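You operate a simulated robot arm through the tools that you are given. There is no shell and no other tool.

Carry out the task below with a simulated robot arm. There is one attempt and no reset: what you move stays moved.

TASK
Put things in order on the top of the steel table. At the end: the black oil bottle (marked "DRY") from the top of the steel table stands where the red lamp stood; the orange reflector from the top of the steel table stands where the black oil bottle stood; the silver hub from the top of the steel table is on the brown carton (marked "SPARE PADS"); the red lamp from the top of the steel table stands where the silver hub stood; whatever was shut is shut again. Leave all else as you found it, and nothing knocked over. Set down upright: hub.

It is judged by the outcome, as a careful person would: the job done as asked, and still so three seconds after it is handed in. It fails if anything else is knocked over, pushed out of place, dropped, spilled or broken.

THE ROBOT
A 6-joint arm with a two-finger parallel gripper, fixed in place. Base frame: the origin is at the foot of the arm, x ahead of it, y to its left, z up; the work surface is at about z = 0. Readings come in cm, rad, newtons and seconds.
With the tool pointing down near the work surface it reaches from about 14 to 58 cm from the base axis. Its first joint turns from -1.152 to 1.152 rad. Payload 2.1 kg.
The tool frame sits at the grasp point between the pads (the TCP): z along the fingers, y along the line on which they close. The tips reach 3 cm beyond it. The gripper opens to 9.4 cm. The fingers are 2.8 cm wide and 1 cm thick; the gripper's body (5 by 9.6 cm) begins 5.5 cm behind the TCP.
Orientation is that of the tool frame in the base frame, as a unit quaternion [x, y, z, w]. With the fingers straight down and closing along the base's y, the tool's x points along the base's -x, its y along +y and its z along -z.

THE INTERFACE
- The arm moves only by the tool move_arm. Its argument "plan" is text: rows parted by semicolons, each of 7 numbers parted by spaces: the shift along the tool's x, y, z in units of 40 mm (1.0 is 40 mm), then the turn, a rotation vector about the tool's x, y, z in units of 8 degrees (1.0 is 8 degrees), then the gripper command, from -1 (fully open) to 1 (shut), values between in proportion. In form: x y z ax ay az gripper; .... A call has 1 to 20 rows; each row shifts and turns the commanded pose from where the row before left it, along the tool's axes as they then stand. A call with a number of a shift or a turn outside -1 to 1 is refused whole. Each row takes 0.2 s and may step no farther than 5 cm and 0.15 rad from the row before; otherwise, or with a gripper value out of range, the whole call is refused. A pose out of reach is approached as far as the arm can. The call stops where the force on the tool passes 40 N (or 10 N more than at its start, if that is more) or the arm is blocked; 0.2 s more then pass. The fingers move at their own pace (about 7.2 cm/s each) and stop on an object; they squeeze with about 39 N. The grip force told is the motor's: it shows also when the fingers shut on nothing. Time passes only in rows, and 0.2 s behind the last, so rows that do not move let the fingers close. It gives the time, the measured TCP pose, the force on the tool (base axes), the opening and the grip force at its end, in the units of the frame above (readings bear some noise), with the torque about the TCP (base axes, N m) and any sound that the robot's microphone picked up.
- Cameras (640 x 400 px; columns grow to the right, rows downward): "scene" is fixed at [7.34, -38.78, 49.04]; the picture's right is [0.60, -0.80, 0.00], its down [-0.41, -0.30, -0.86] and it looks along [0.69, 0.51, -0.51] (base axes); focal length 214 px, centre (320, 200). "wrist" rides on the gripper at [7.6, 1.4, -10.3] in the tool frame; the picture's right is [-0.18, 0.98, 0.00], its down [-0.75, -0.14, -0.64] and it looks along [-0.63, -0.12, 0.77] (tool axes); focal length 243 px, centre (320, 200). There is no depth. A picture from a camera that has moved, and an enlarged one, comes with that camera's place and axes in the base frame and with its lens.
- capture(camera): a new picture of that camera. It takes no simulated time.
- enlarge(camera, box): a new picture of the part [left, top, right, bottom] of that camera's present view, enlarged. It takes no simulated time.
- close_job(): hands the job in; it is judged then, once.

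Places have to be worked out from the pictures, the camera data and where the tool is seen. Open the gripper and draw the arm clear of the work before you hand the job in, unless the task says otherwise.

The tools are called after "Emit:" as name(argument=value, ...) on one line, values as JSON. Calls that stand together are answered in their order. move_arm: Moves the arm, as the interface text tells. Its arguments: {"type":"object","properties":{"plan":{"type":"string"}},"required":["plan"]} The other tools are called the same way: capture (camera) takes a picture; enlarge (camera, box) takes an enlarged picture of a part of a camera's view; close_job () hands the job in.

At the start:

```text
t: 0.0
ee_pos: [33.08, -18.0, 36.5]
ee_rot: [-0.001, 1.0, 0.0, 0.001]
force: [-0.8, -0.4, 0.7]
ft_torque: [0.03, 0.02, -0.01]
finger_gap: 9.41
grasp_force: 0.0
```

scene: 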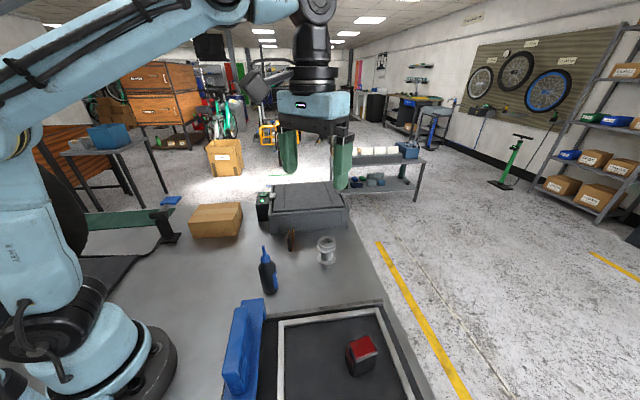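
wrist: 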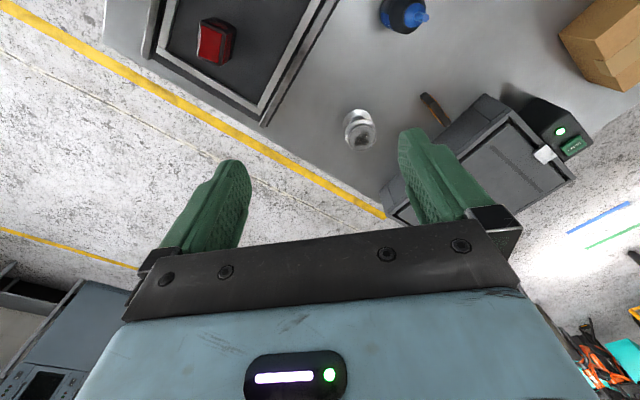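

The pictures show a table with a bottle, lamp, hub, reflector, carton and a grey box with a lid. I'll enlarge the scene view to read details before moving.

Emit:
enlarge(camera="scene", box=[160, 160, 360, 300])

Emit:
enlarge(camera="scene", box=[200, 270, 440, 400])

Emit:
enlarge(camera="wrist", box=[320, 0, 640, 240])

Emit:
enlarge(camera="wrist", box=[100, 0, 420, 200])

```text
2.86 times, centred on (260, 230) of scene
camera zoom: at [7.34, -38.78, 49.04], right [0.6, -0.8, 0.0], down [-0.41, -0.3, -0.86], along [0.69, 0.51, -0.51], focal length 613 px, centre (491, 114)
```

zoom: 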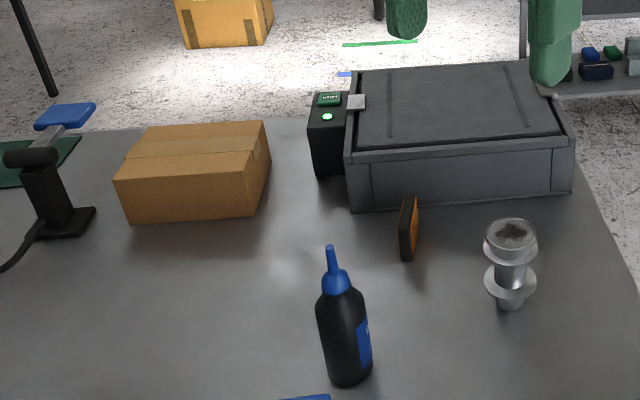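

```text
2.67 times, centred on (320, 335) of scene
camera zoom: at [7.34, -38.78, 49.04], right [0.6, -0.8, 0.0], down [-0.41, -0.3, -0.86], along [0.69, 0.51, -0.51], focal length 572 px, centre (320, -160)
```

zoom: 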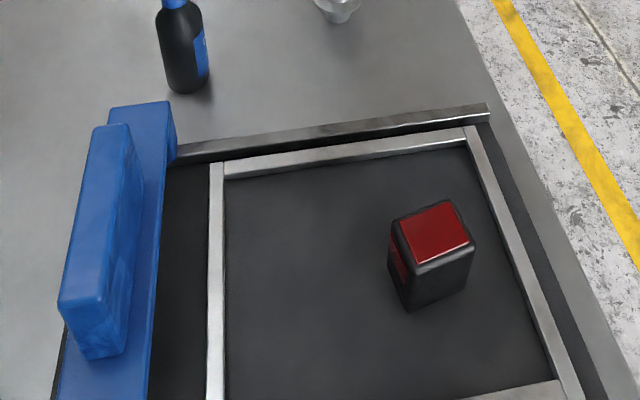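

```text
1.67 times, centred on (480, 120) of wrist
camera zoom: at [25.57, -16.63, 46.96], right [0.18, 0.98, 0.0], down [0.75, -0.14, 0.64], along [0.63, -0.12, -0.77], focal length 404 px, centre (53, 333)
```

zoom: 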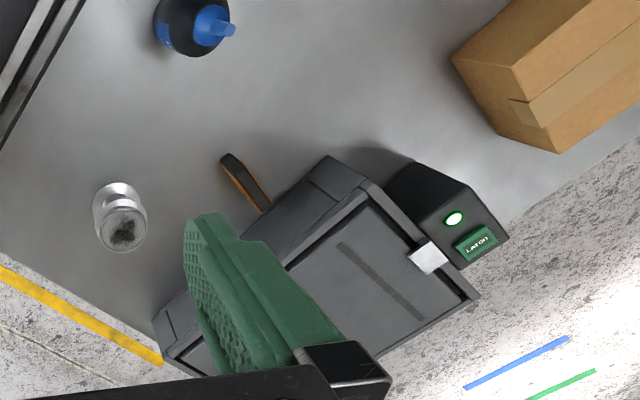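

```text
2.00 times, centred on (260, 100) of wrist
camera zoom: at [25.57, -16.63, 46.96], right [0.18, 0.98, 0.0], down [0.75, -0.14, 0.64], along [0.63, -0.12, -0.77], focal length 485 px, centre (440, 400)
```

zoom: 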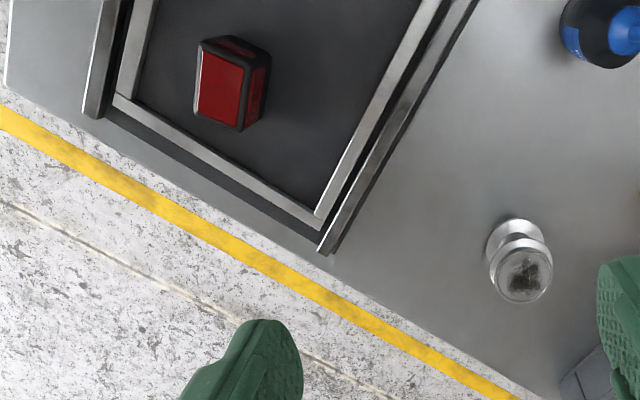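

The lamp triangulates to about (28, -33) with its top near z=6.4, and the rails are about 2 cm tall. I can't yet tell what the framed panel and blue bar are, so I'll move the wrist camera closer to that area while staying high.

Emit:
move_arm(plan="0.54 -0.54 0.5 0 0 0 -1;0.54 -0.54 0.5 0 0 0 -1;0.54 -0.54 0.5 0 0 0 -1;0.54 -0.54 0.5 0 0 0 -1;0.54 -0.54 0.5 0 0 0 -1;0.54 -0.54 0.5 0 0 0 -1")

```text
t: 1.4
ee_pos: [20.3, -30.74, 24.63]
ee_rot: [0.0, 1.0, 0.0, 0.0]
force: [-0.6, 0.0, -0.5]
ft_torque: [0.02, 0.02, 0.01]
finger_gap: 9.4
grasp_force: 0.1
```

The arm reached (20.3, -30.7, 24.6). Now I'll look at the lamp area from here.

Emit:
capture(camera="wrist")

Emit:
capture(camera="scene")

```text
taken
camera wrist: at [12.62, -29.27, 35.0], right [0.18, 0.98, 0.0], down [0.75, -0.14, 0.64], along [0.63, -0.12, -0.77], focal length 243 px, centre (320, 200)
```

wrist: 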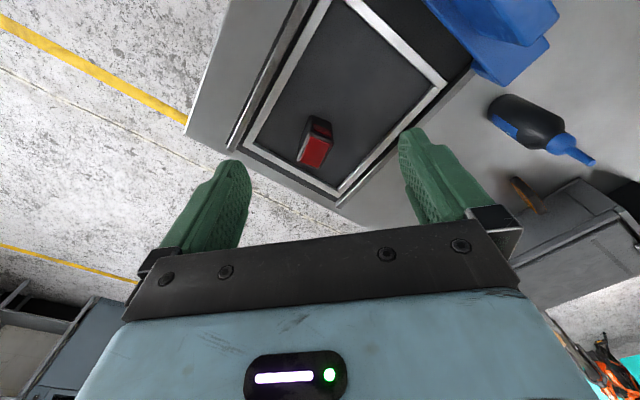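

```text
taken
```

scene: 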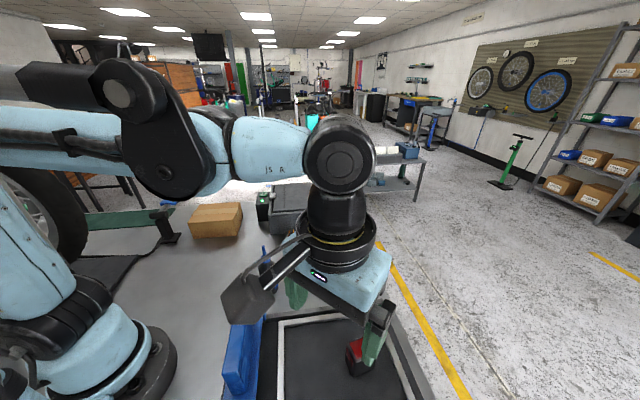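

Emit:
enlarge(camera="wrist", box=[180, 0, 500, 220])

Emit:
enlarge(camera="wrist", box=[400, 0, 640, 200])

```text
1.82 times, centred on (340, 110) of wrist
camera zoom: at [12.62, -29.27, 35.0], right [0.18, 0.98, 0.0], down [0.75, -0.14, 0.64], along [0.63, -0.12, -0.77], focal length 441 px, centre (284, 364)
```

zoom: 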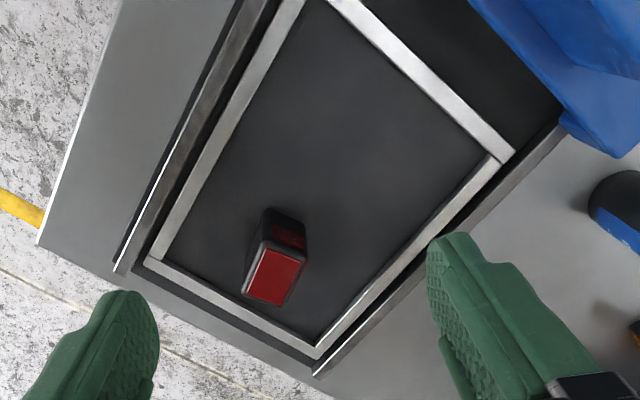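

```text
2.00 times, centred on (520, 100) of wrist
camera zoom: at [12.62, -29.27, 35.0], right [0.18, 0.98, 0.0], down [0.75, -0.14, 0.64], along [0.63, -0.12, -0.77], focal length 485 px, centre (-80, 400)
```

zoom: 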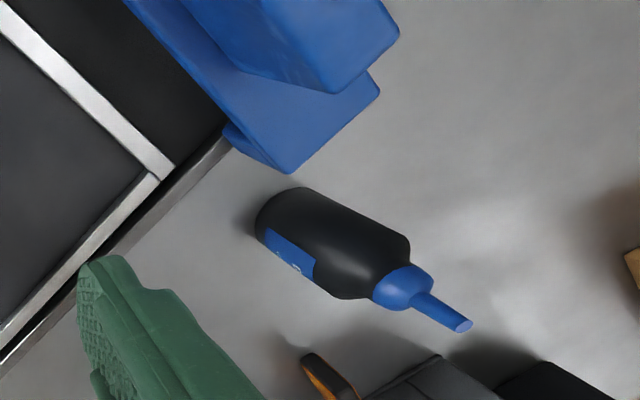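

The lamp stands on a low framed panel between rails, and its base is at about table height. Nothing covers it, so nothing needs opening. The hub goes first because that frees its spot, so I'm moving above it, at about (44.2, -13.4), to measure it.

Emit:
move_arm(plan="-0.74 0.54 0.06 0 0 0 -1;-0.74 0.54 0.06 0 0 0 -1;-0.74 0.54 0.06 0 0 0 -1;-0.74 0.54 0.06 0 0 0 -1;-0.74 0.54 0.06 0 0 0 -1;-0.74 0.54 0.06 0 0 0 -1;-0.74 0.54 0.06 0 0 0 -1;-0.74 0.54 0.06 0 0 0 -1")

Emit:
capture(camera="wrist")

Emit:
capture(camera="scene")

```text
t: 3.2
ee_pos: [44.17, -13.5, 22.52]
ee_rot: [-0.001, 1.0, 0.0, 0.001]
force: [0.9, -1.0, 0.4]
ft_torque: [-0.01, -0.01, -0.01]
finger_gap: 9.4
grasp_force: 0.1
```

```text
taken
camera wrist: at [36.6, -12.01, 32.83], right [0.18, 0.98, 0.0], down [0.75, -0.14, 0.64], along [0.63, -0.12, -0.77], focal length 243 px, centre (320, 200)
```

wrist: 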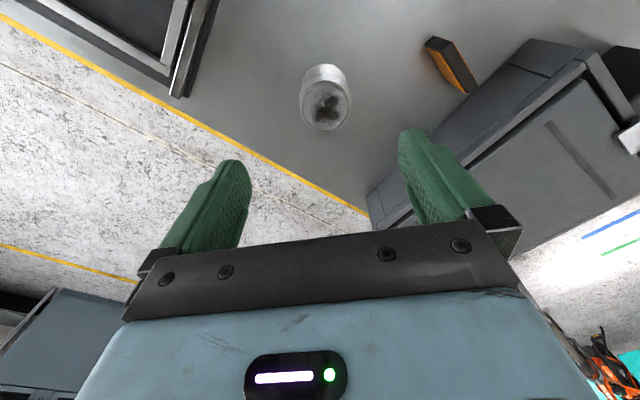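

```text
taken
```

scene: 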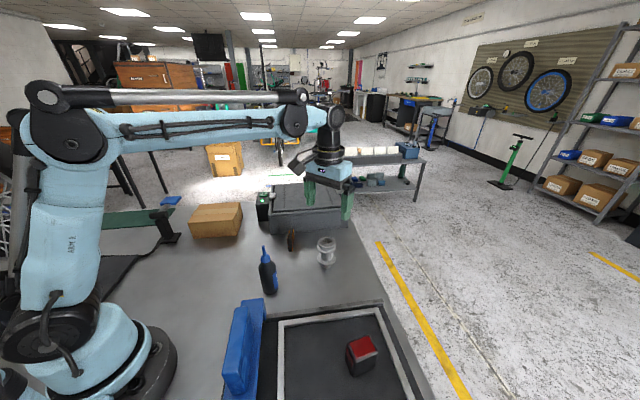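

Emit:
enlarge(camera="wrist", box=[240, 30, 400, 160])

Emit:
enlarge(camera="wrist", box=[400, 0, 640, 160])

Emit:
enlarge(camera="scene", box=[250, 160, 370, 280])

Emit:
enlarge(camera="scene", box=[170, 180, 290, 260])

```text
3.08 times, centred on (320, 95) of wrist
camera zoom: at [36.6, -12.01, 32.83], right [0.18, 0.98, 0.0], down [0.75, -0.14, 0.64], along [0.63, -0.12, -0.77], focal length 746 px, centre (320, 523)
```

zoom: 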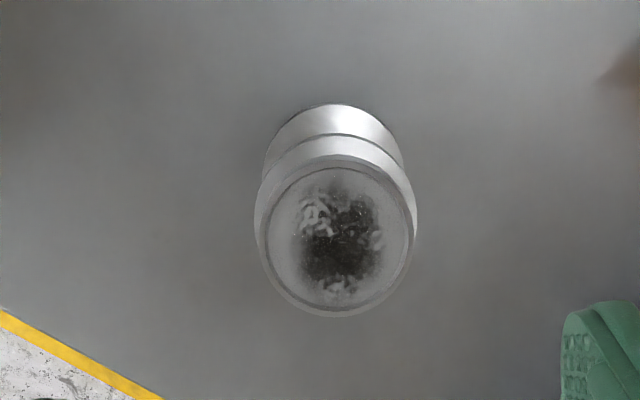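

```text
2.50 times, centred on (520, 80) of wrist
camera zoom: at [36.6, -12.01, 32.83], right [0.18, 0.98, 0.0], down [0.75, -0.14, 0.64], along [0.63, -0.12, -0.77], focal length 606 px, centre (-180, 500)
```

zoom: 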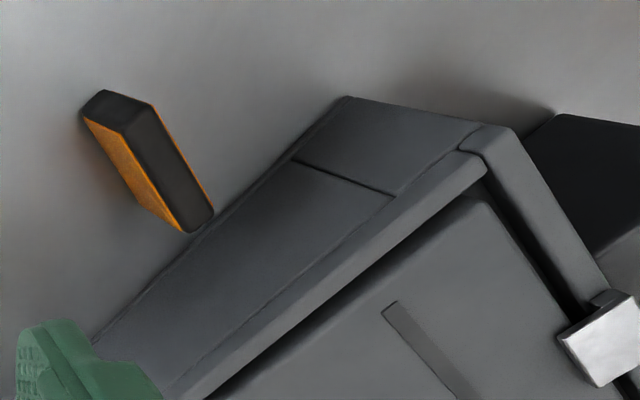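

```text
3.33 times, centred on (310, 220) of scene
camera zoom: at [7.34, -38.78, 49.04], right [0.6, -0.8, 0.0], down [-0.41, -0.3, -0.86], along [0.69, 0.51, -0.51], focal length 715 px, centre (353, 133)
```

zoom: 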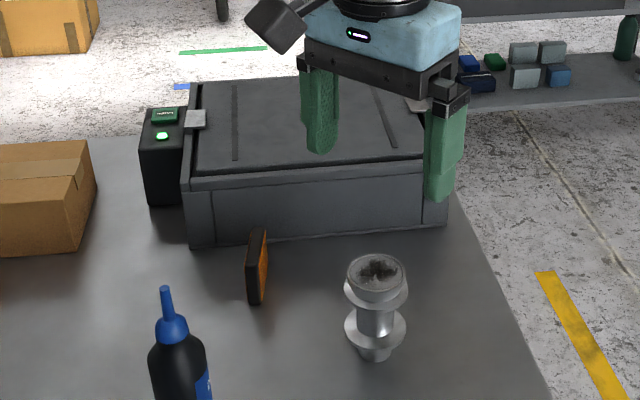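

```text
5.00 times, centred on (230, 220) of scene
camera zoom: at [7.34, -38.78, 49.04], right [0.6, -0.8, 0.0], down [-0.41, -0.3, -0.86], along [0.69, 0.51, -0.51], focal length 1072 px, centre (770, 100)
```

zoom: 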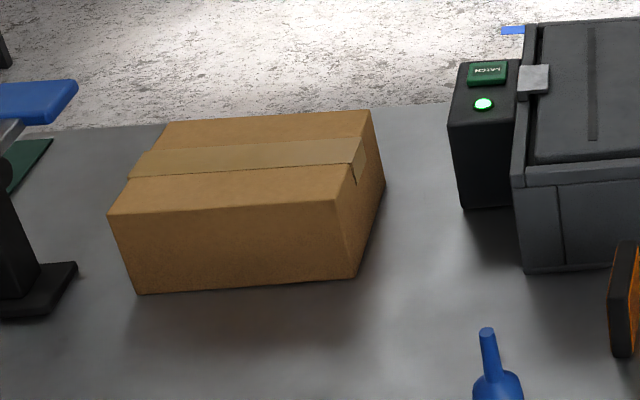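

The hub triangulates to about (44.7, -13.0). It is about 9.4 cm tall with flanges about 5 cm across, at z≈2.7 and z≈6.8. I'll drop to just above it and check the centring.

Emit:
move_arm(plan="-0.042 0.042 0.7 0 0 0 -1;-0.042 0.042 0.7 0 0 0 -1;-0.042 0.042 0.7 0 0 0 -1;0 0 0 0 0 0 -1")

Emit:
capture(camera="wrist")

Emit:
enlarge(camera="scene", box=[250, 160, 370, 280])

```text
t: 4.2
ee_pos: [44.7, -12.97, 14.09]
ee_rot: [-0.002, 1.0, -0.001, 0.001]
force: [-0.3, 0.0, 0.5]
ft_torque: [-0.02, -0.01, 0.01]
finger_gap: 9.39
grasp_force: 0.0
```

```text
taken
camera wrist: at [36.96, -11.54, 24.48], right [0.18, 0.98, 0.0], down [0.75, -0.14, 0.64], along [0.63, -0.12, -0.77], focal length 243 px, centre (320, 200)
```

wrist: 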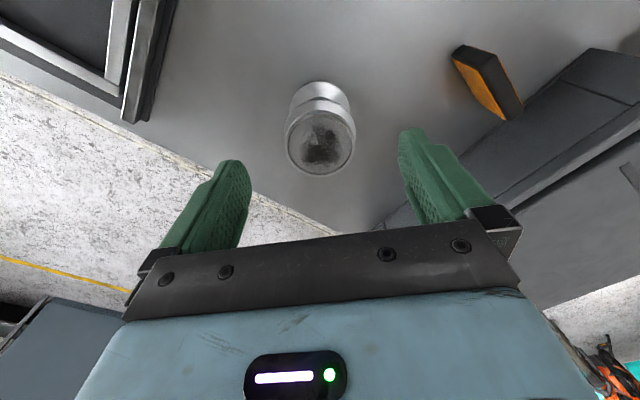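

```text
3.33 times, centred on (310, 220) of scene
camera zoom: at [7.34, -38.78, 49.04], right [0.6, -0.8, 0.0], down [-0.41, -0.3, -0.86], along [0.69, 0.51, -0.51], focal length 715 px, centre (353, 133)
```

zoom: 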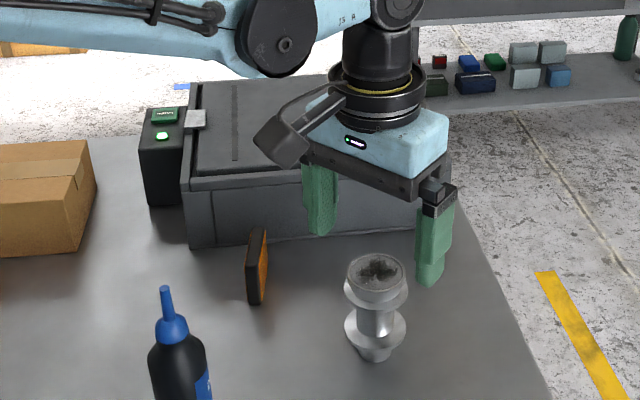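

The hub sits between the fingers. I'll enlarge the view to refine the centre before descending.

Emit:
enlarge(camera="wrist", box=[260, 70, 380, 190])

```text
3.33 times, centred on (320, 130) of wrist
camera zoom: at [36.96, -11.54, 24.48], right [0.18, 0.98, 0.0], down [0.75, -0.14, 0.64], along [0.63, -0.12, -0.77], focal length 809 px, centre (320, 433)
```

zoom: 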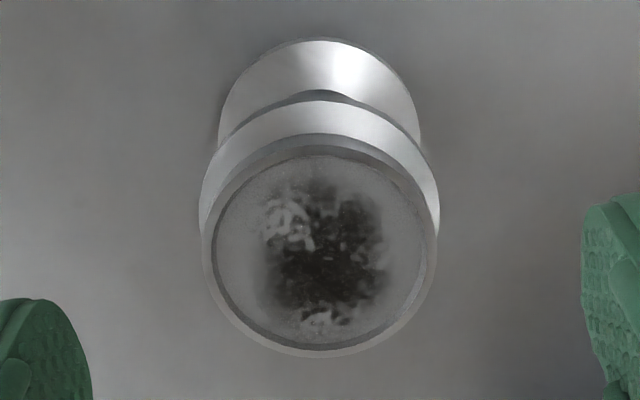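

The hub top centre is at about (44.5, -12.95), within 2 mm of the TCP. I'll go down to z≈5 so the pads span both flanges, and close there.

Emit:
move_arm(plan="0.0125 0 0.7575 0 0 0 -1;0.0125 0 0.7575 0 0 0 -1;0.0125 0 0.7575 0 0 0 -1;0 0 0 0 0 0 -1")

Emit:
enlarge(camera="scene", box=[250, 160, 370, 280])

Emit:
capture(camera="wrist")

```text
t: 5.2
ee_pos: [44.34, -12.97, 5.2]
ee_rot: [-0.001, 1.0, -0.001, 0.001]
force: [0.6, -1.1, -0.3]
ft_torque: [-0.02, 0.0, 0.01]
finger_gap: 9.41
grasp_force: 0.0
```

```text
3.33 times, centred on (310, 220) of scene
camera zoom: at [7.34, -38.78, 49.04], right [0.6, -0.8, 0.0], down [-0.41, -0.3, -0.86], along [0.69, 0.51, -0.51], focal length 715 px, centre (353, 133)
```

zoom: 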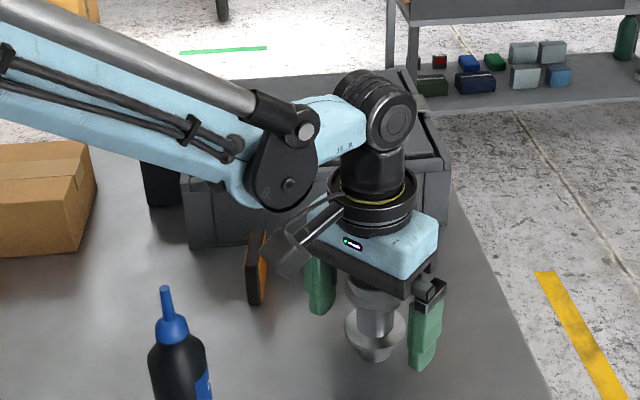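

```text
taken
camera wrist: at [36.73, -11.46, 15.45], right [0.18, 0.98, 0.0], down [0.75, -0.14, 0.64], along [0.63, -0.12, -0.77], focal length 243 px, centre (320, 200)
```

wrist: 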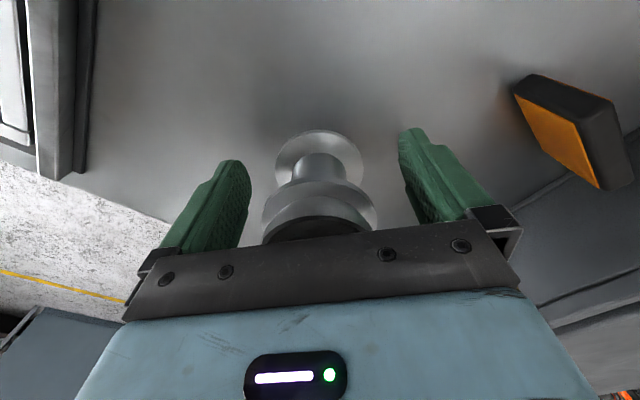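

The fingers straddle the hub evenly and nothing is in contact. Closing the gripper.

Emit:
move_arm(plan="0 0 0 0 0 0 1;0 0 0 0 0 0 1;0 0 0 0 0 0 1;0 0 0 0 0 0 1")

Emit:
capture(camera="wrist")

```text
t: 6.2
ee_pos: [44.38, -12.86, 5.2]
ee_rot: [-0.001, 1.0, 0.0, 0.0]
force: [-1.0, -0.5, 0.2]
ft_torque: [-0.01, 0.03, -0.01]
finger_gap: 5.42
grasp_force: 38.9
```

```text
taken
camera wrist: at [36.73, -11.47, 15.49], right [0.18, 0.98, 0.0], down [0.75, -0.14, 0.64], along [0.63, -0.12, -0.77], focal length 243 px, centre (320, 200)
```

wrist: 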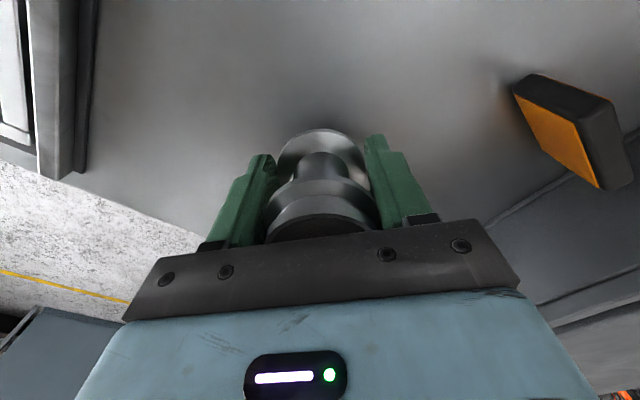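

The hub is gripped (gap 5.42 cm, 39 N), and its old spot is (44.4, -12.9). Lifting it straight up to z≈24.

Emit:
move_arm(plan="0 0 -0.3 0 0 0 1;0 0 -0.6 0 0 0 1;0 0 -0.8 0 0 0 1;0 0 -0.8 0 0 0 1;0 0 -0.8 0 0 0 1;0 0 -0.8 0 0 0 1;0 0 -0.6 0 0 0 1;0 0 0 0 0 0 1")

Emit:
capture(camera="wrist")

Emit:
capture(camera="scene")

```text
t: 8.0
ee_pos: [44.38, -13.3, 23.82]
ee_rot: [0.0, 1.0, -0.001, 0.001]
force: [-0.3, -0.4, -1.5]
ft_torque: [0.01, 0.03, 0.01]
finger_gap: 5.38
grasp_force: 38.7
```

```text
taken
camera wrist: at [36.82, -11.94, 34.18], right [0.18, 0.98, 0.0], down [0.75, -0.14, 0.64], along [0.63, -0.12, -0.77], focal length 243 px, centre (320, 200)
```

wrist: 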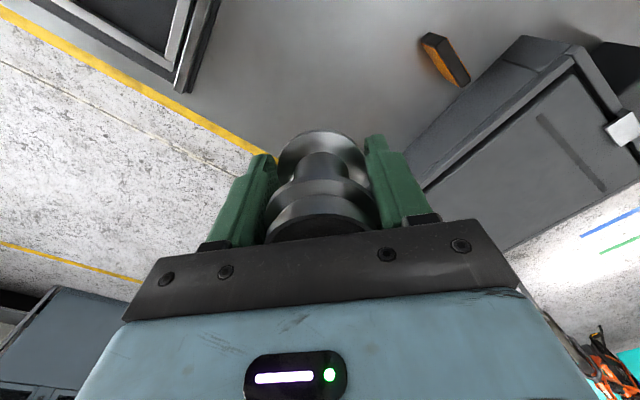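

```text
taken
```

scene: 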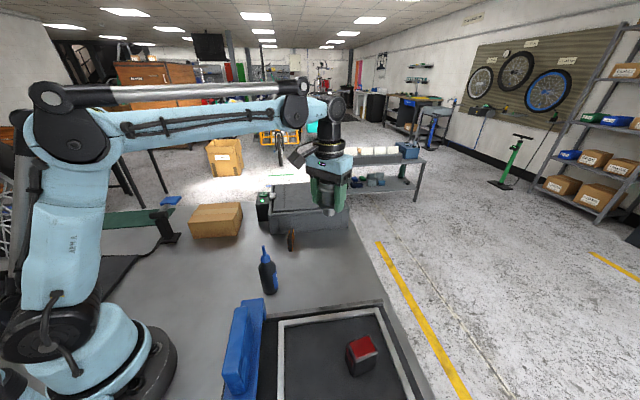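

The hub lifted cleanly. Next I'll carry it high towards the carton, which I estimate at about (35.8, 28.8) with its top at z≈6.8, and stop short to look.

Emit:
move_arm(plan="0.282 0.845 -0.05 0 0 0 1;0.282 0.845 -0.05 0 0 0 1;0.282 0.845 -0.05 0 0 0 1;0.282 0.845 -0.05 0 0 0 1;0.282 0.845 -0.05 0 0 0 1;0.282 0.845 -0.05 0 0 0 1;0.282 0.845 -0.05 0 0 0 1;0.282 0.845 -0.05 0 0 0 1;0.282 0.845 -0.05 0 0 0 1;0.282 0.845 -0.05 0 0 0 1;0 0 0 0 0 0 1")

Emit:
capture(camera="wrist")

Emit:
capture(camera="scene")

```text
t: 10.4
ee_pos: [32.92, 20.45, 26.22]
ee_rot: [0.0, 1.0, 0.001, 0.001]
force: [0.7, 0.3, -2.7]
ft_torque: [-0.01, 0.02, 0.02]
finger_gap: 5.39
grasp_force: 39.5
```

```text
taken
camera wrist: at [25.39, 21.79, 36.56], right [0.18, 0.98, 0.0], down [0.75, -0.14, 0.64], along [0.63, -0.12, -0.77], focal length 243 px, centre (320, 200)
```

wrist: 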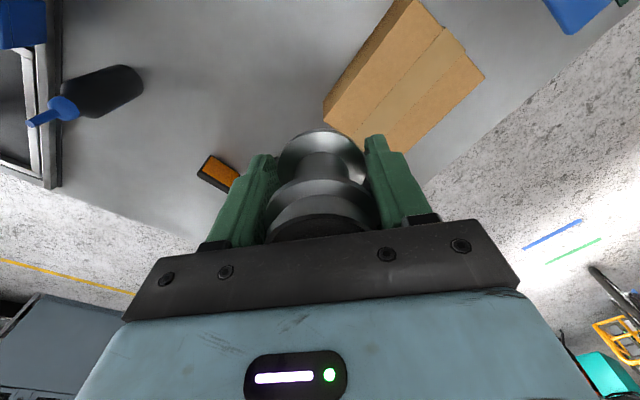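

```text
taken
```

scene: 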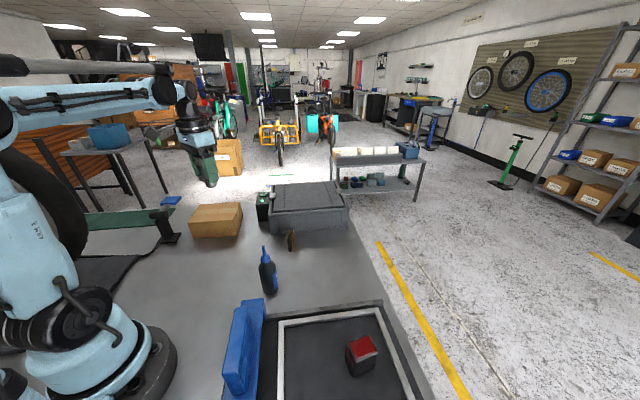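

The carton is visible past the hub. Zooming in to measure its top.

Emit:
enlarge(camera="wrist", box=[310, 0, 640, 180])

Emit:
enlarge(camera="scene", box=[60, 160, 300, 280])

```text
1.94 times, centred on (475, 90) of wrist
camera zoom: at [25.39, 21.79, 36.56], right [0.18, 0.98, 0.0], down [0.75, -0.14, 0.64], along [0.63, -0.12, -0.77], focal length 470 px, centre (19, 413)
```

zoom: 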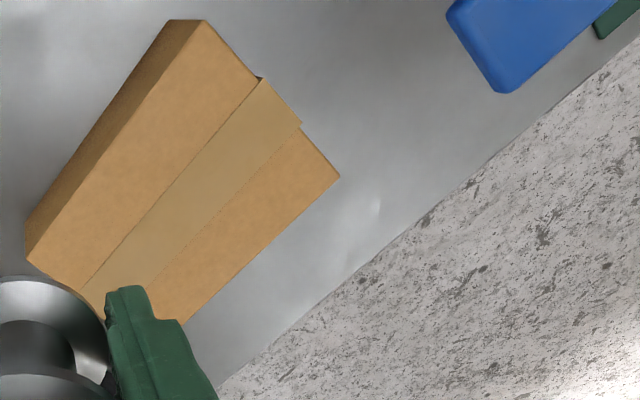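

```text
2.67 times, centred on (180, 220) of scene
camera zoom: at [7.34, -38.78, 49.04], right [0.6, -0.8, 0.0], down [-0.41, -0.3, -0.86], along [0.69, 0.51, -0.51], focal length 572 px, centre (693, 147)
```

zoom: 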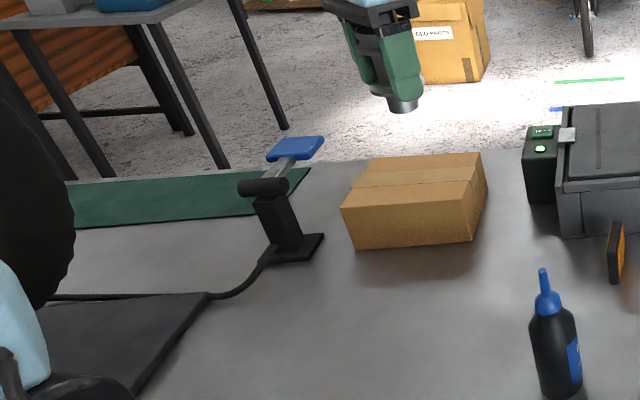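

From both views the carton top centre is about (36.3, 29.3), with top z≈6.75. The black post and blue paddle are well clear of it. I'll move over the centre and descend to about 2 cm above contact.

Emit:
move_arm(plan="-0.29 0.737 0 0 0 0 1;-0.29 0.737 0 0 0 0 1;-0.29 0.737 0 0 0 0 1;0 0 0 0 0 0 1;0 0 0.75 0 0 0 1;0 0 0.75 0 0 0 1;0 0 0.75 0 0 0 1;0 0 0.75 0 0 0 1;0 0 0 0 0 0 1")

Emit:
capture(camera="wrist")

Emit:
enlarge(camera="scene", box=[130, 160, 290, 260])

```text
t: 12.4
ee_pos: [36.51, 29.47, 14.15]
ee_rot: [-0.001, 1.0, 0.001, 0.001]
force: [1.0, 0.0, -1.5]
ft_torque: [-0.01, 0.02, 0.01]
finger_gap: 5.4
grasp_force: 39.1
```

```text
taken
camera wrist: at [28.88, 30.94, 24.46], right [0.18, 0.98, 0.0], down [0.75, -0.14, 0.64], along [0.63, -0.12, -0.77], focal length 243 px, centre (320, 200)
```

wrist: 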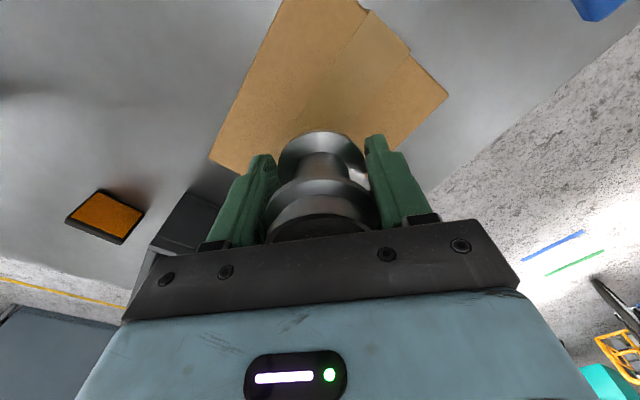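

```text
4.00 times, centred on (210, 210) of scene
camera zoom: at [7.34, -38.78, 49.04], right [0.6, -0.8, 0.0], down [-0.41, -0.3, -0.86], along [0.69, 0.51, -0.51], focal length 858 px, centre (760, 160)
```

zoom: 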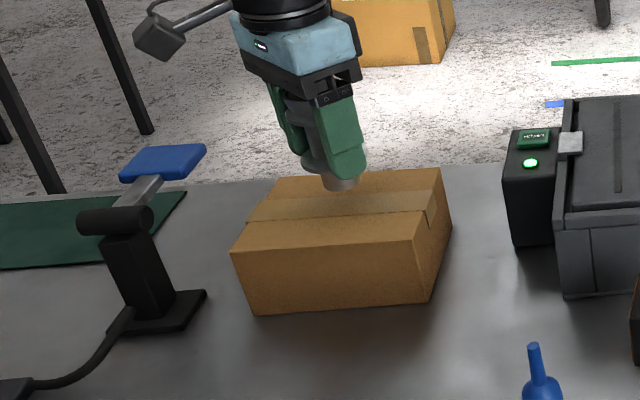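

The hub hangs over the carton's middle. I'll lower it slowly to just above the expected contact at TCP z≈11.95.

Emit:
move_arm(plan="0 0 0.15 0 0 0 1;0 0 0.15 0 0 0 1;0 0 0.12 0 0 0 1;0 0 0.03 0 0 0 1;0 0 0 0 0 0 1")

Emit:
enlarge(camera="scene", box=[170, 170, 270, 240])

```text
t: 13.6
ee_pos: [36.54, 29.49, 12.36]
ee_rot: [-0.002, 1.0, 0.0, 0.001]
force: [-0.4, -1.3, -2.7]
ft_torque: [0.02, 0.02, 0.01]
finger_gap: 5.38
grasp_force: 38.7
```

```text
5.71 times, centred on (220, 205) of scene
camera zoom: at [7.34, -38.78, 49.04], right [0.6, -0.8, 0.0], down [-0.41, -0.3, -0.86], along [0.69, 0.51, -0.51], focal length 1226 px, centre (891, 171)
```

zoom: 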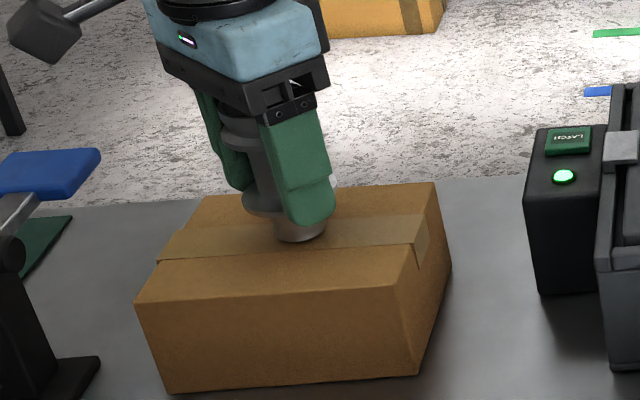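

The hub is nearly at the surface. Stepping down 1 mm at a time and watching the force.

Emit:
move_arm(plan="0 0 0.025 0 0 0 1;0 0 0.025 0 0 0 1;0 0 0.025 0 0 0 1;0 0 0 0 0 0 1")

```text
t: 14.6
ee_pos: [36.33, 29.34, 12.08]
ee_rot: [-0.001, 1.0, 0.001, 0.003]
force: [7.1, 5.3, 25.2]
ft_torque: [0.32, -0.21, -0.01]
finger_gap: 5.38
grasp_force: 39.1
```

Contact: Fz is about +25 N at z≈12.1. I'll back off about 1 mm to relieve the preload.

Emit:
move_arm(plan="0 0 -0.03 0 0 0 1;0 0 0 0 0 0 1")

Emit:
enlarge(camera="scene", box=[170, 170, 270, 240])

```text
t: 15.2
ee_pos: [36.48, 29.33, 12.08]
ee_rot: [-0.001, 1.0, 0.0, 0.001]
force: [1.2, 1.2, 0.5]
ft_torque: [0.0, -0.03, -0.02]
finger_gap: 5.38
grasp_force: 39.2
```

```text
5.71 times, centred on (220, 205) of scene
camera zoom: at [7.34, -38.78, 49.04], right [0.6, -0.8, 0.0], down [-0.41, -0.3, -0.86], along [0.69, 0.51, -0.51], focal length 1226 px, centre (891, 171)
```

zoom: 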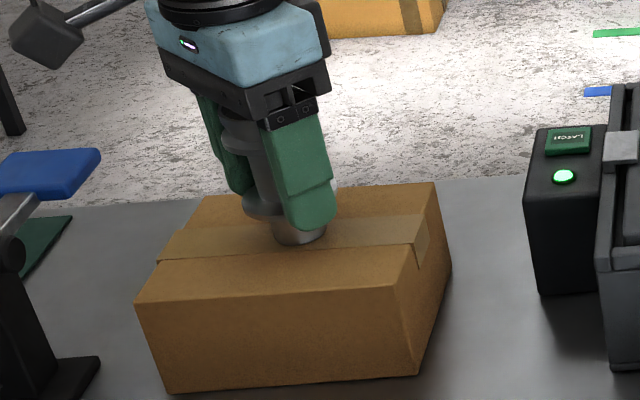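

The force is near zero with the hub resting on the carton. Opening gently, first to about 6.5 cm, then fully.

Emit:
move_arm(plan="0 0 0 0 0 0 -0.2;0 0 0 0 0 0 -0.4;0 0 0 0 0 0 -0.7;0 0 0 0 0 0 -1;0 0 0 0 0 0 -1;0 0 0 0 0 0 -1")

Emit:
capture(camera="wrist")

Emit:
enlarge(camera="scene", box=[170, 170, 270, 240])

```text
t: 16.6
ee_pos: [36.44, 29.47, 12.03]
ee_rot: [0.0, 1.0, 0.0, 0.001]
force: [0.6, -0.8, -0.2]
ft_torque: [0.0, -0.01, -0.01]
finger_gap: 9.38
grasp_force: 0.1
```

```text
taken
camera wrist: at [28.8, 30.85, 22.42], right [0.18, 0.98, 0.0], down [0.75, -0.14, 0.64], along [0.63, -0.12, -0.77], focal length 243 px, centre (320, 200)
```

wrist: 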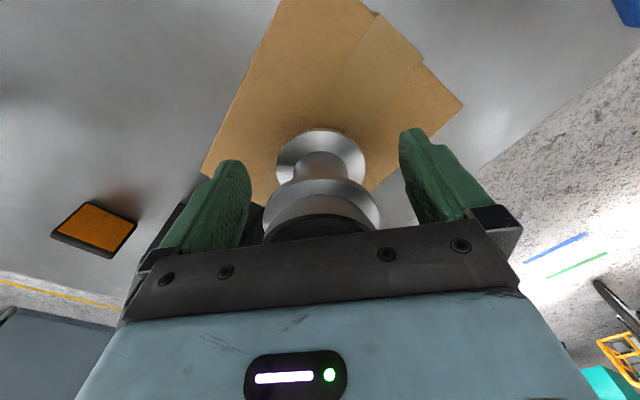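

```text
5.71 times, centred on (220, 205) of scene
camera zoom: at [7.34, -38.78, 49.04], right [0.6, -0.8, 0.0], down [-0.41, -0.3, -0.86], along [0.69, 0.51, -0.51], focal length 1226 px, centre (891, 171)
```

zoom: 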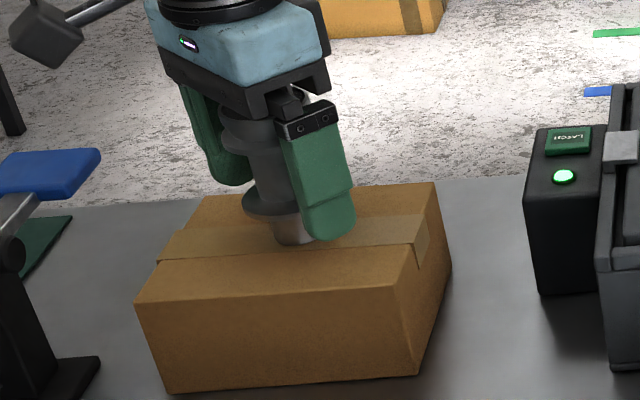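

The hub stands free and upright on the carton. Retreating straight up to z≈26.

Emit:
move_arm(plan="0 0 -0.3 0 0 0 -1;0 0 -0.7 0 0 0 -1;0 0 -0.8 0 0 0 -1;0 0 -0.8 0 0 0 -1;0 0 -0.8 0 0 0 -1;0 0 0 0 0 0 -1")

Emit:
capture(camera="wrist")

Emit:
enlarge(camera="scene", box=[150, 140, 310, 240])

```text
t: 18.0
ee_pos: [36.27, 29.42, 25.97]
ee_rot: [-0.002, 1.0, 0.0, 0.001]
force: [-0.3, 0.1, -0.6]
ft_torque: [0.0, 0.02, -0.02]
finger_gap: 9.39
grasp_force: 0.1
```

```text
taken
camera wrist: at [28.79, 30.85, 36.23], right [0.18, 0.98, 0.0], down [0.75, -0.14, 0.64], along [0.63, -0.12, -0.77], focal length 243 px, centre (320, 200)
```

wrist: 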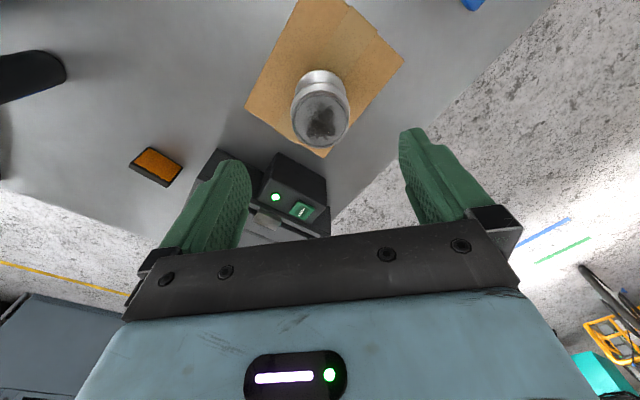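

```text
4.00 times, centred on (230, 190) of scene
camera zoom: at [7.34, -38.78, 49.04], right [0.6, -0.8, 0.0], down [-0.41, -0.3, -0.86], along [0.69, 0.51, -0.51], focal length 858 px, centre (680, 240)
```

zoom: 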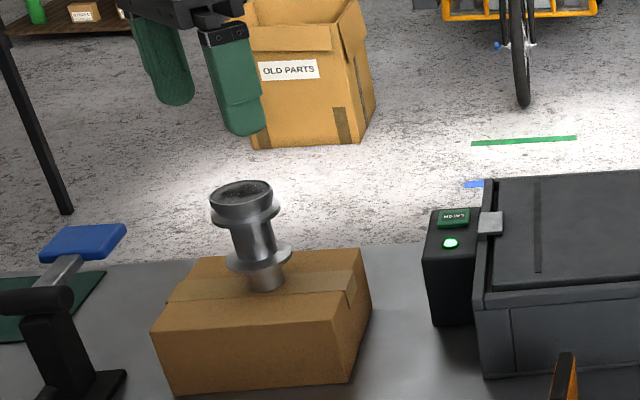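

The hub is upright near the carton centre. Next is the lamp, so I'm moving high across to above it at about (27.7, -33).

Emit:
move_arm(plan="0.13 -0.97 0.03 0 0 0 -1;0.13 -0.97 0.03 0 0 0 -1;0.13 -0.97 0.03 0 0 0 -1;0.13 -0.97 0.03 0 0 0 -1;0.13 -0.97 0.03 0 0 0 -1;0.13 -0.97 0.03 0 0 0 -1;0.13 -0.97 0.03 0 0 0 -1;0.13 -0.97 0.03 0 0 0 -1;0.13 -0.97 0.03 0 0 0 -1;0.13 -0.97 0.03 0 0 0 -1;0.13 -0.97 0.03 0 0 0 -1;0.13 -0.97 0.03 0 0 0 -1;0.13 -0.97 0.03 0 0 0 -1;0.13 -0.97 0.03 0 0 0 -1;0.13 -0.97 0.03 0 0 0 -1;0.13 -0.97 0.03 0 0 0 -1;0 0 0 0 0 0 -1")

Emit:
capture(camera="wrist")

Emit:
capture(camera="scene")

```text
t: 21.6
ee_pos: [28.32, -32.9, 23.92]
ee_rot: [-0.001, 1.0, 0.0, 0.001]
force: [-0.1, -0.4, -0.3]
ft_torque: [-0.02, -0.01, 0.02]
finger_gap: 9.42
grasp_force: 0.0
```

```text
taken
camera wrist: at [20.67, -31.41, 34.19], right [0.18, 0.98, 0.0], down [0.75, -0.14, 0.64], along [0.63, -0.12, -0.77], focal length 243 px, centre (320, 200)
```

wrist: 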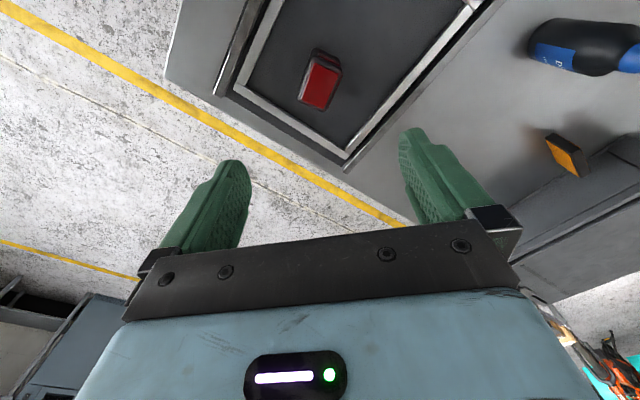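

```text
taken
```

scene: 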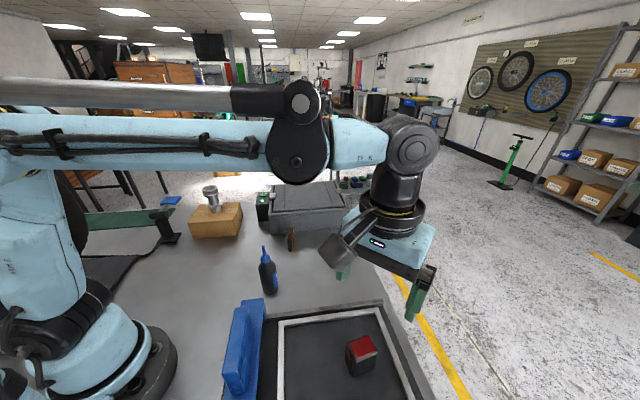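

Emit:
enlarge(camera="wrist", box=[240, 20, 400, 180])

Emit:
enlarge(camera="scene", box=[310, 310, 410, 400])

Emit:
enlarge(camera="wrist", box=[480, 0, 640, 100])

```text
2.50 times, centred on (320, 100) of wrist
camera zoom: at [20.67, -31.41, 34.19], right [0.18, 0.98, 0.0], down [0.75, -0.14, 0.64], along [0.63, -0.12, -0.77], focal length 606 px, centre (320, 450)
```

zoom: 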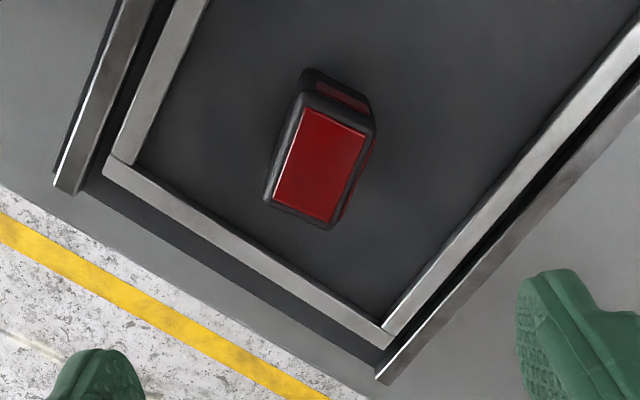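

```text
4.44 times, centred on (360, 355) of scene
camera zoom: at [7.34, -38.78, 49.04], right [0.6, -0.8, 0.0], down [-0.41, -0.3, -0.86], along [0.69, 0.51, -0.51], focal length 953 px, centre (142, -489)
```

zoom: 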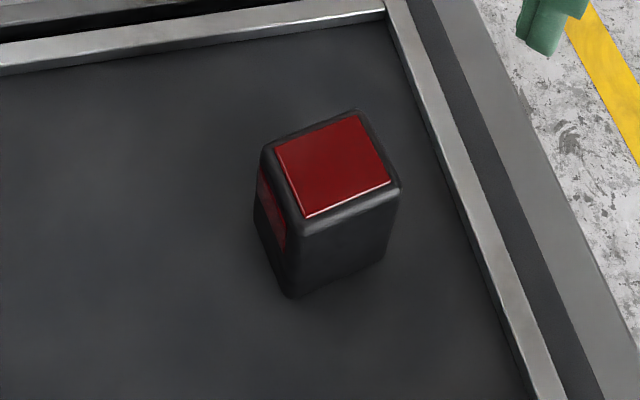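

```text
4.00 times, centred on (560, 50) of wrist
camera zoom: at [20.67, -31.41, 34.19], right [0.18, 0.98, 0.0], down [0.75, -0.14, 0.64], along [0.63, -0.12, -0.77], focal length 970 px, centre (-640, 800)
```

zoom: 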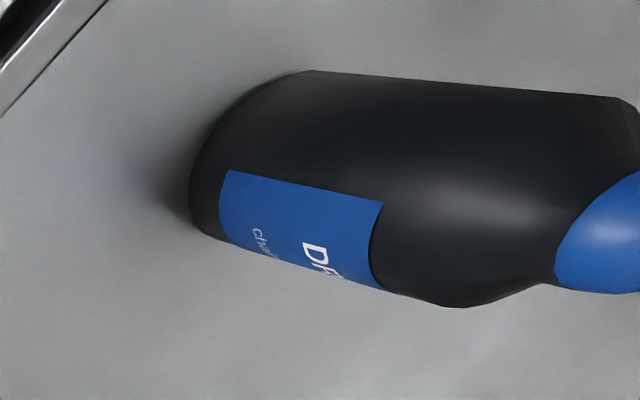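

Red lamp top centre is about (28.1, -32.8, 6). Its short side points at about 57.5° from +x. I'll rotate the gripper 32° to grip across the short side, and descend to z≈12 for a check.

Emit:
move_arm(plan="0 0 0 0 0 1 -1;0 0 0 0 0 1 -1;0 0 0 0 0 1 -1;0 0 0 0 0 1 -1;0 0 0.75 0 0 0 -1;0 0 0.75 0 0 0 -1;0 0 0.75 0 0 0 -1;0 0 0.6 0 0 0 -1;0 0 0 0 0 0 -1")

Emit:
capture(camera="wrist")

Emit:
capture(camera="scene")

```text
t: 23.6
ee_pos: [28.09, -32.64, 12.31]
ee_rot: [0.275, 0.961, 0.0, 0.002]
force: [1.5, -0.3, -0.4]
ft_torque: [-0.01, -0.03, 0.02]
finger_gap: 9.4
grasp_force: 0.0
```

```text
taken
camera wrist: at [22.43, -27.36, 22.67], right [0.68, 0.74, 0.0], down [0.56, -0.52, 0.64], along [0.47, -0.43, -0.77], focal length 243 px, centre (320, 200)
```

wrist: 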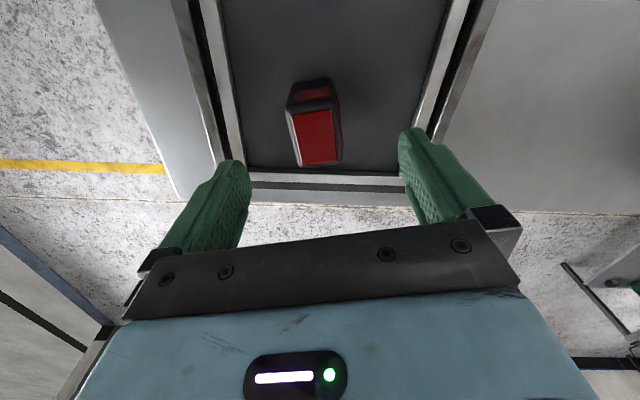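

```text
taken
```

scene: 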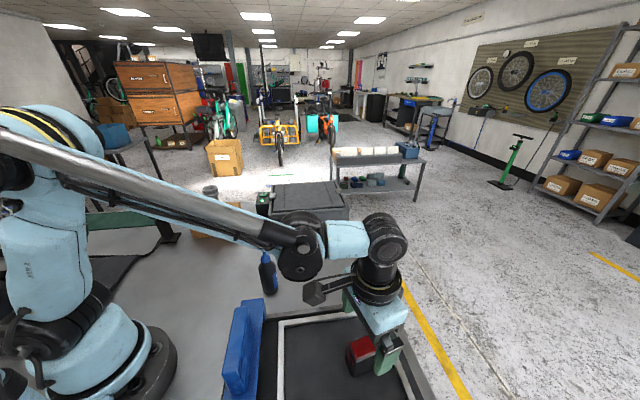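

The lamp is between the fingers. Enlarging to check alignment and centring.

Emit:
enlarge(camera="wrist", box=[240, 60, 400, 190])

Emit:
enlarge(camera="scene", box=[220, 180, 440, 400])

```text
3.08 times, centred on (320, 125) of wrist
camera zoom: at [22.43, -27.36, 22.67], right [0.68, 0.74, 0.0], down [0.56, -0.52, 0.64], along [0.47, -0.43, -0.77], focal length 746 px, centre (320, 431)
```

zoom: 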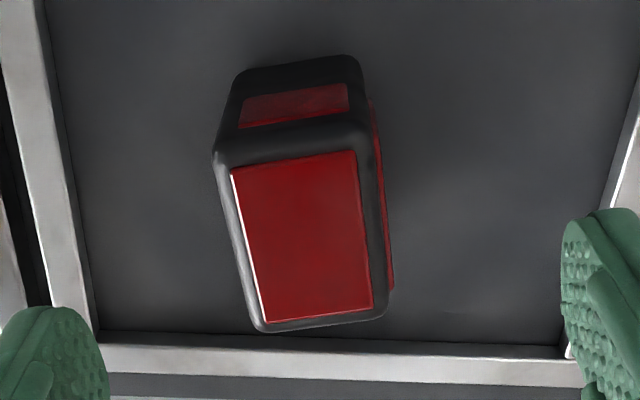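

```text
1.82 times, centred on (330, 290) of scene
camera zoom: at [7.34, -38.78, 49.04], right [0.6, -0.8, 0.0], down [-0.41, -0.3, -0.86], along [0.69, 0.51, -0.51], focal length 390 px, centre (302, 36)
```

zoom: 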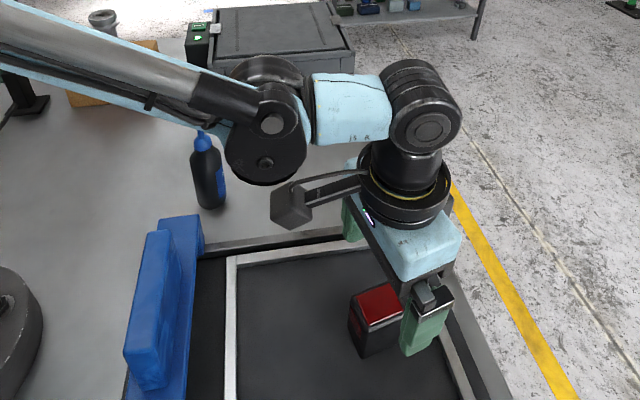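

The lamp centre is at about (28.1, -33.0) and the gripper needs about 2.6° more rotation. Correcting, then descending to z≈4.2.

Emit:
move_arm(plan="-0.048 -0.076 0 0 0 0.32 -1;0 0 0.5 0 0 0 -1;0 0 0.6 0 0 0 -1;0 0 0.6 0 0 0 -1;0 0 0.33 0 0 0 -1;0 0 0 0 0 0 -1")

Emit:
capture(camera="wrist")

Emit:
enlarge(camera="scene", box=[220, 200, 440, 400])

```text
t: 25.0
ee_pos: [28.18, -33.06, 4.05]
ee_rot: [0.297, 0.955, 0.0, 0.002]
force: [0.2, -0.1, -0.2]
ft_torque: [-0.04, 0.0, -0.01]
finger_gap: 9.38
grasp_force: 0.1
```

```text
taken
camera wrist: at [22.69, -27.58, 14.36], right [0.71, 0.71, 0.0], down [0.54, -0.54, 0.64], along [0.46, -0.45, -0.77], focal length 243 px, centre (320, 200)
```

wrist: 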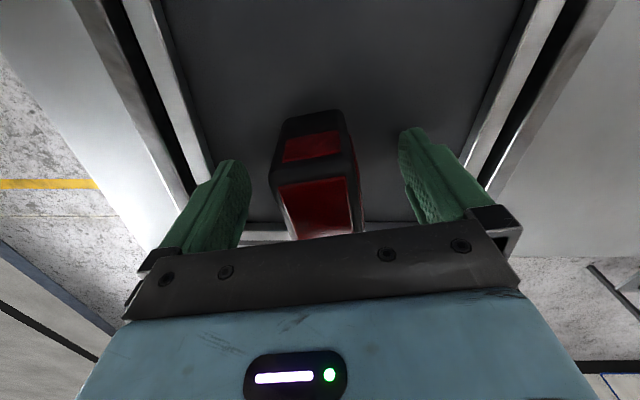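

```text
2.00 times, centred on (330, 300) of scene
camera zoom: at [7.34, -38.78, 49.04], right [0.6, -0.8, 0.0], down [-0.41, -0.3, -0.86], along [0.69, 0.51, -0.51], focal length 429 px, centre (300, 0)
```

zoom: 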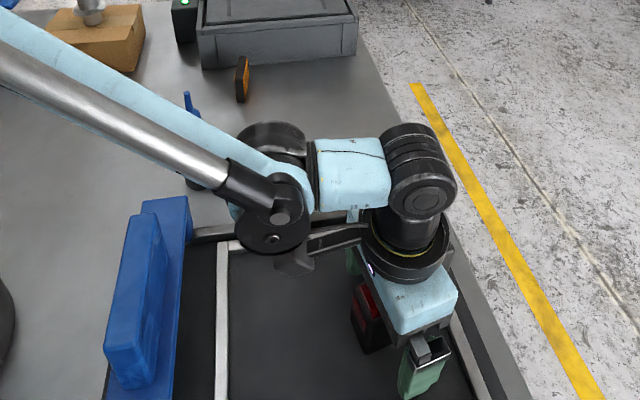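

The fingers flank the lamp evenly with no contact force. Closing on the lamp.

Emit:
move_arm(plan="0 0 0 0 0 0 0.2;0 0 0 0 0 0 0.6;0 0 0 0 0 0 1;0 0 0 0 0 0 1;0 0 0 0 0 0 1")

Emit:
capture(camera="wrist")

```text
t: 26.2
ee_pos: [28.05, -33.15, 4.12]
ee_rot: [0.297, 0.955, 0.001, 0.001]
force: [0.8, -0.4, -0.7]
ft_torque: [0.03, -0.01, -0.01]
finger_gap: 3.97
grasp_force: 38.8
```

```text
taken
camera wrist: at [22.69, -27.57, 14.39], right [0.71, 0.71, 0.0], down [0.54, -0.54, 0.64], along [0.46, -0.45, -0.77], focal length 243 px, centre (320, 200)
```

wrist: 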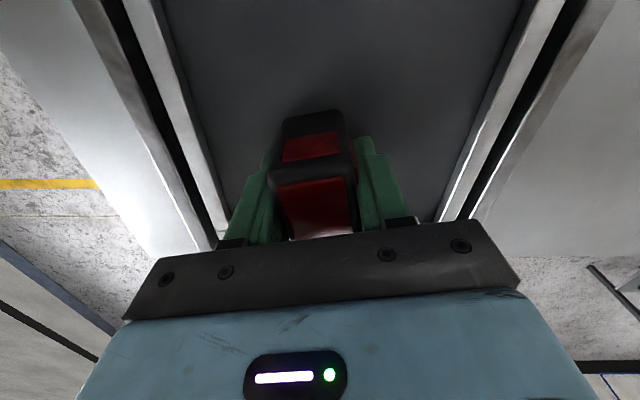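

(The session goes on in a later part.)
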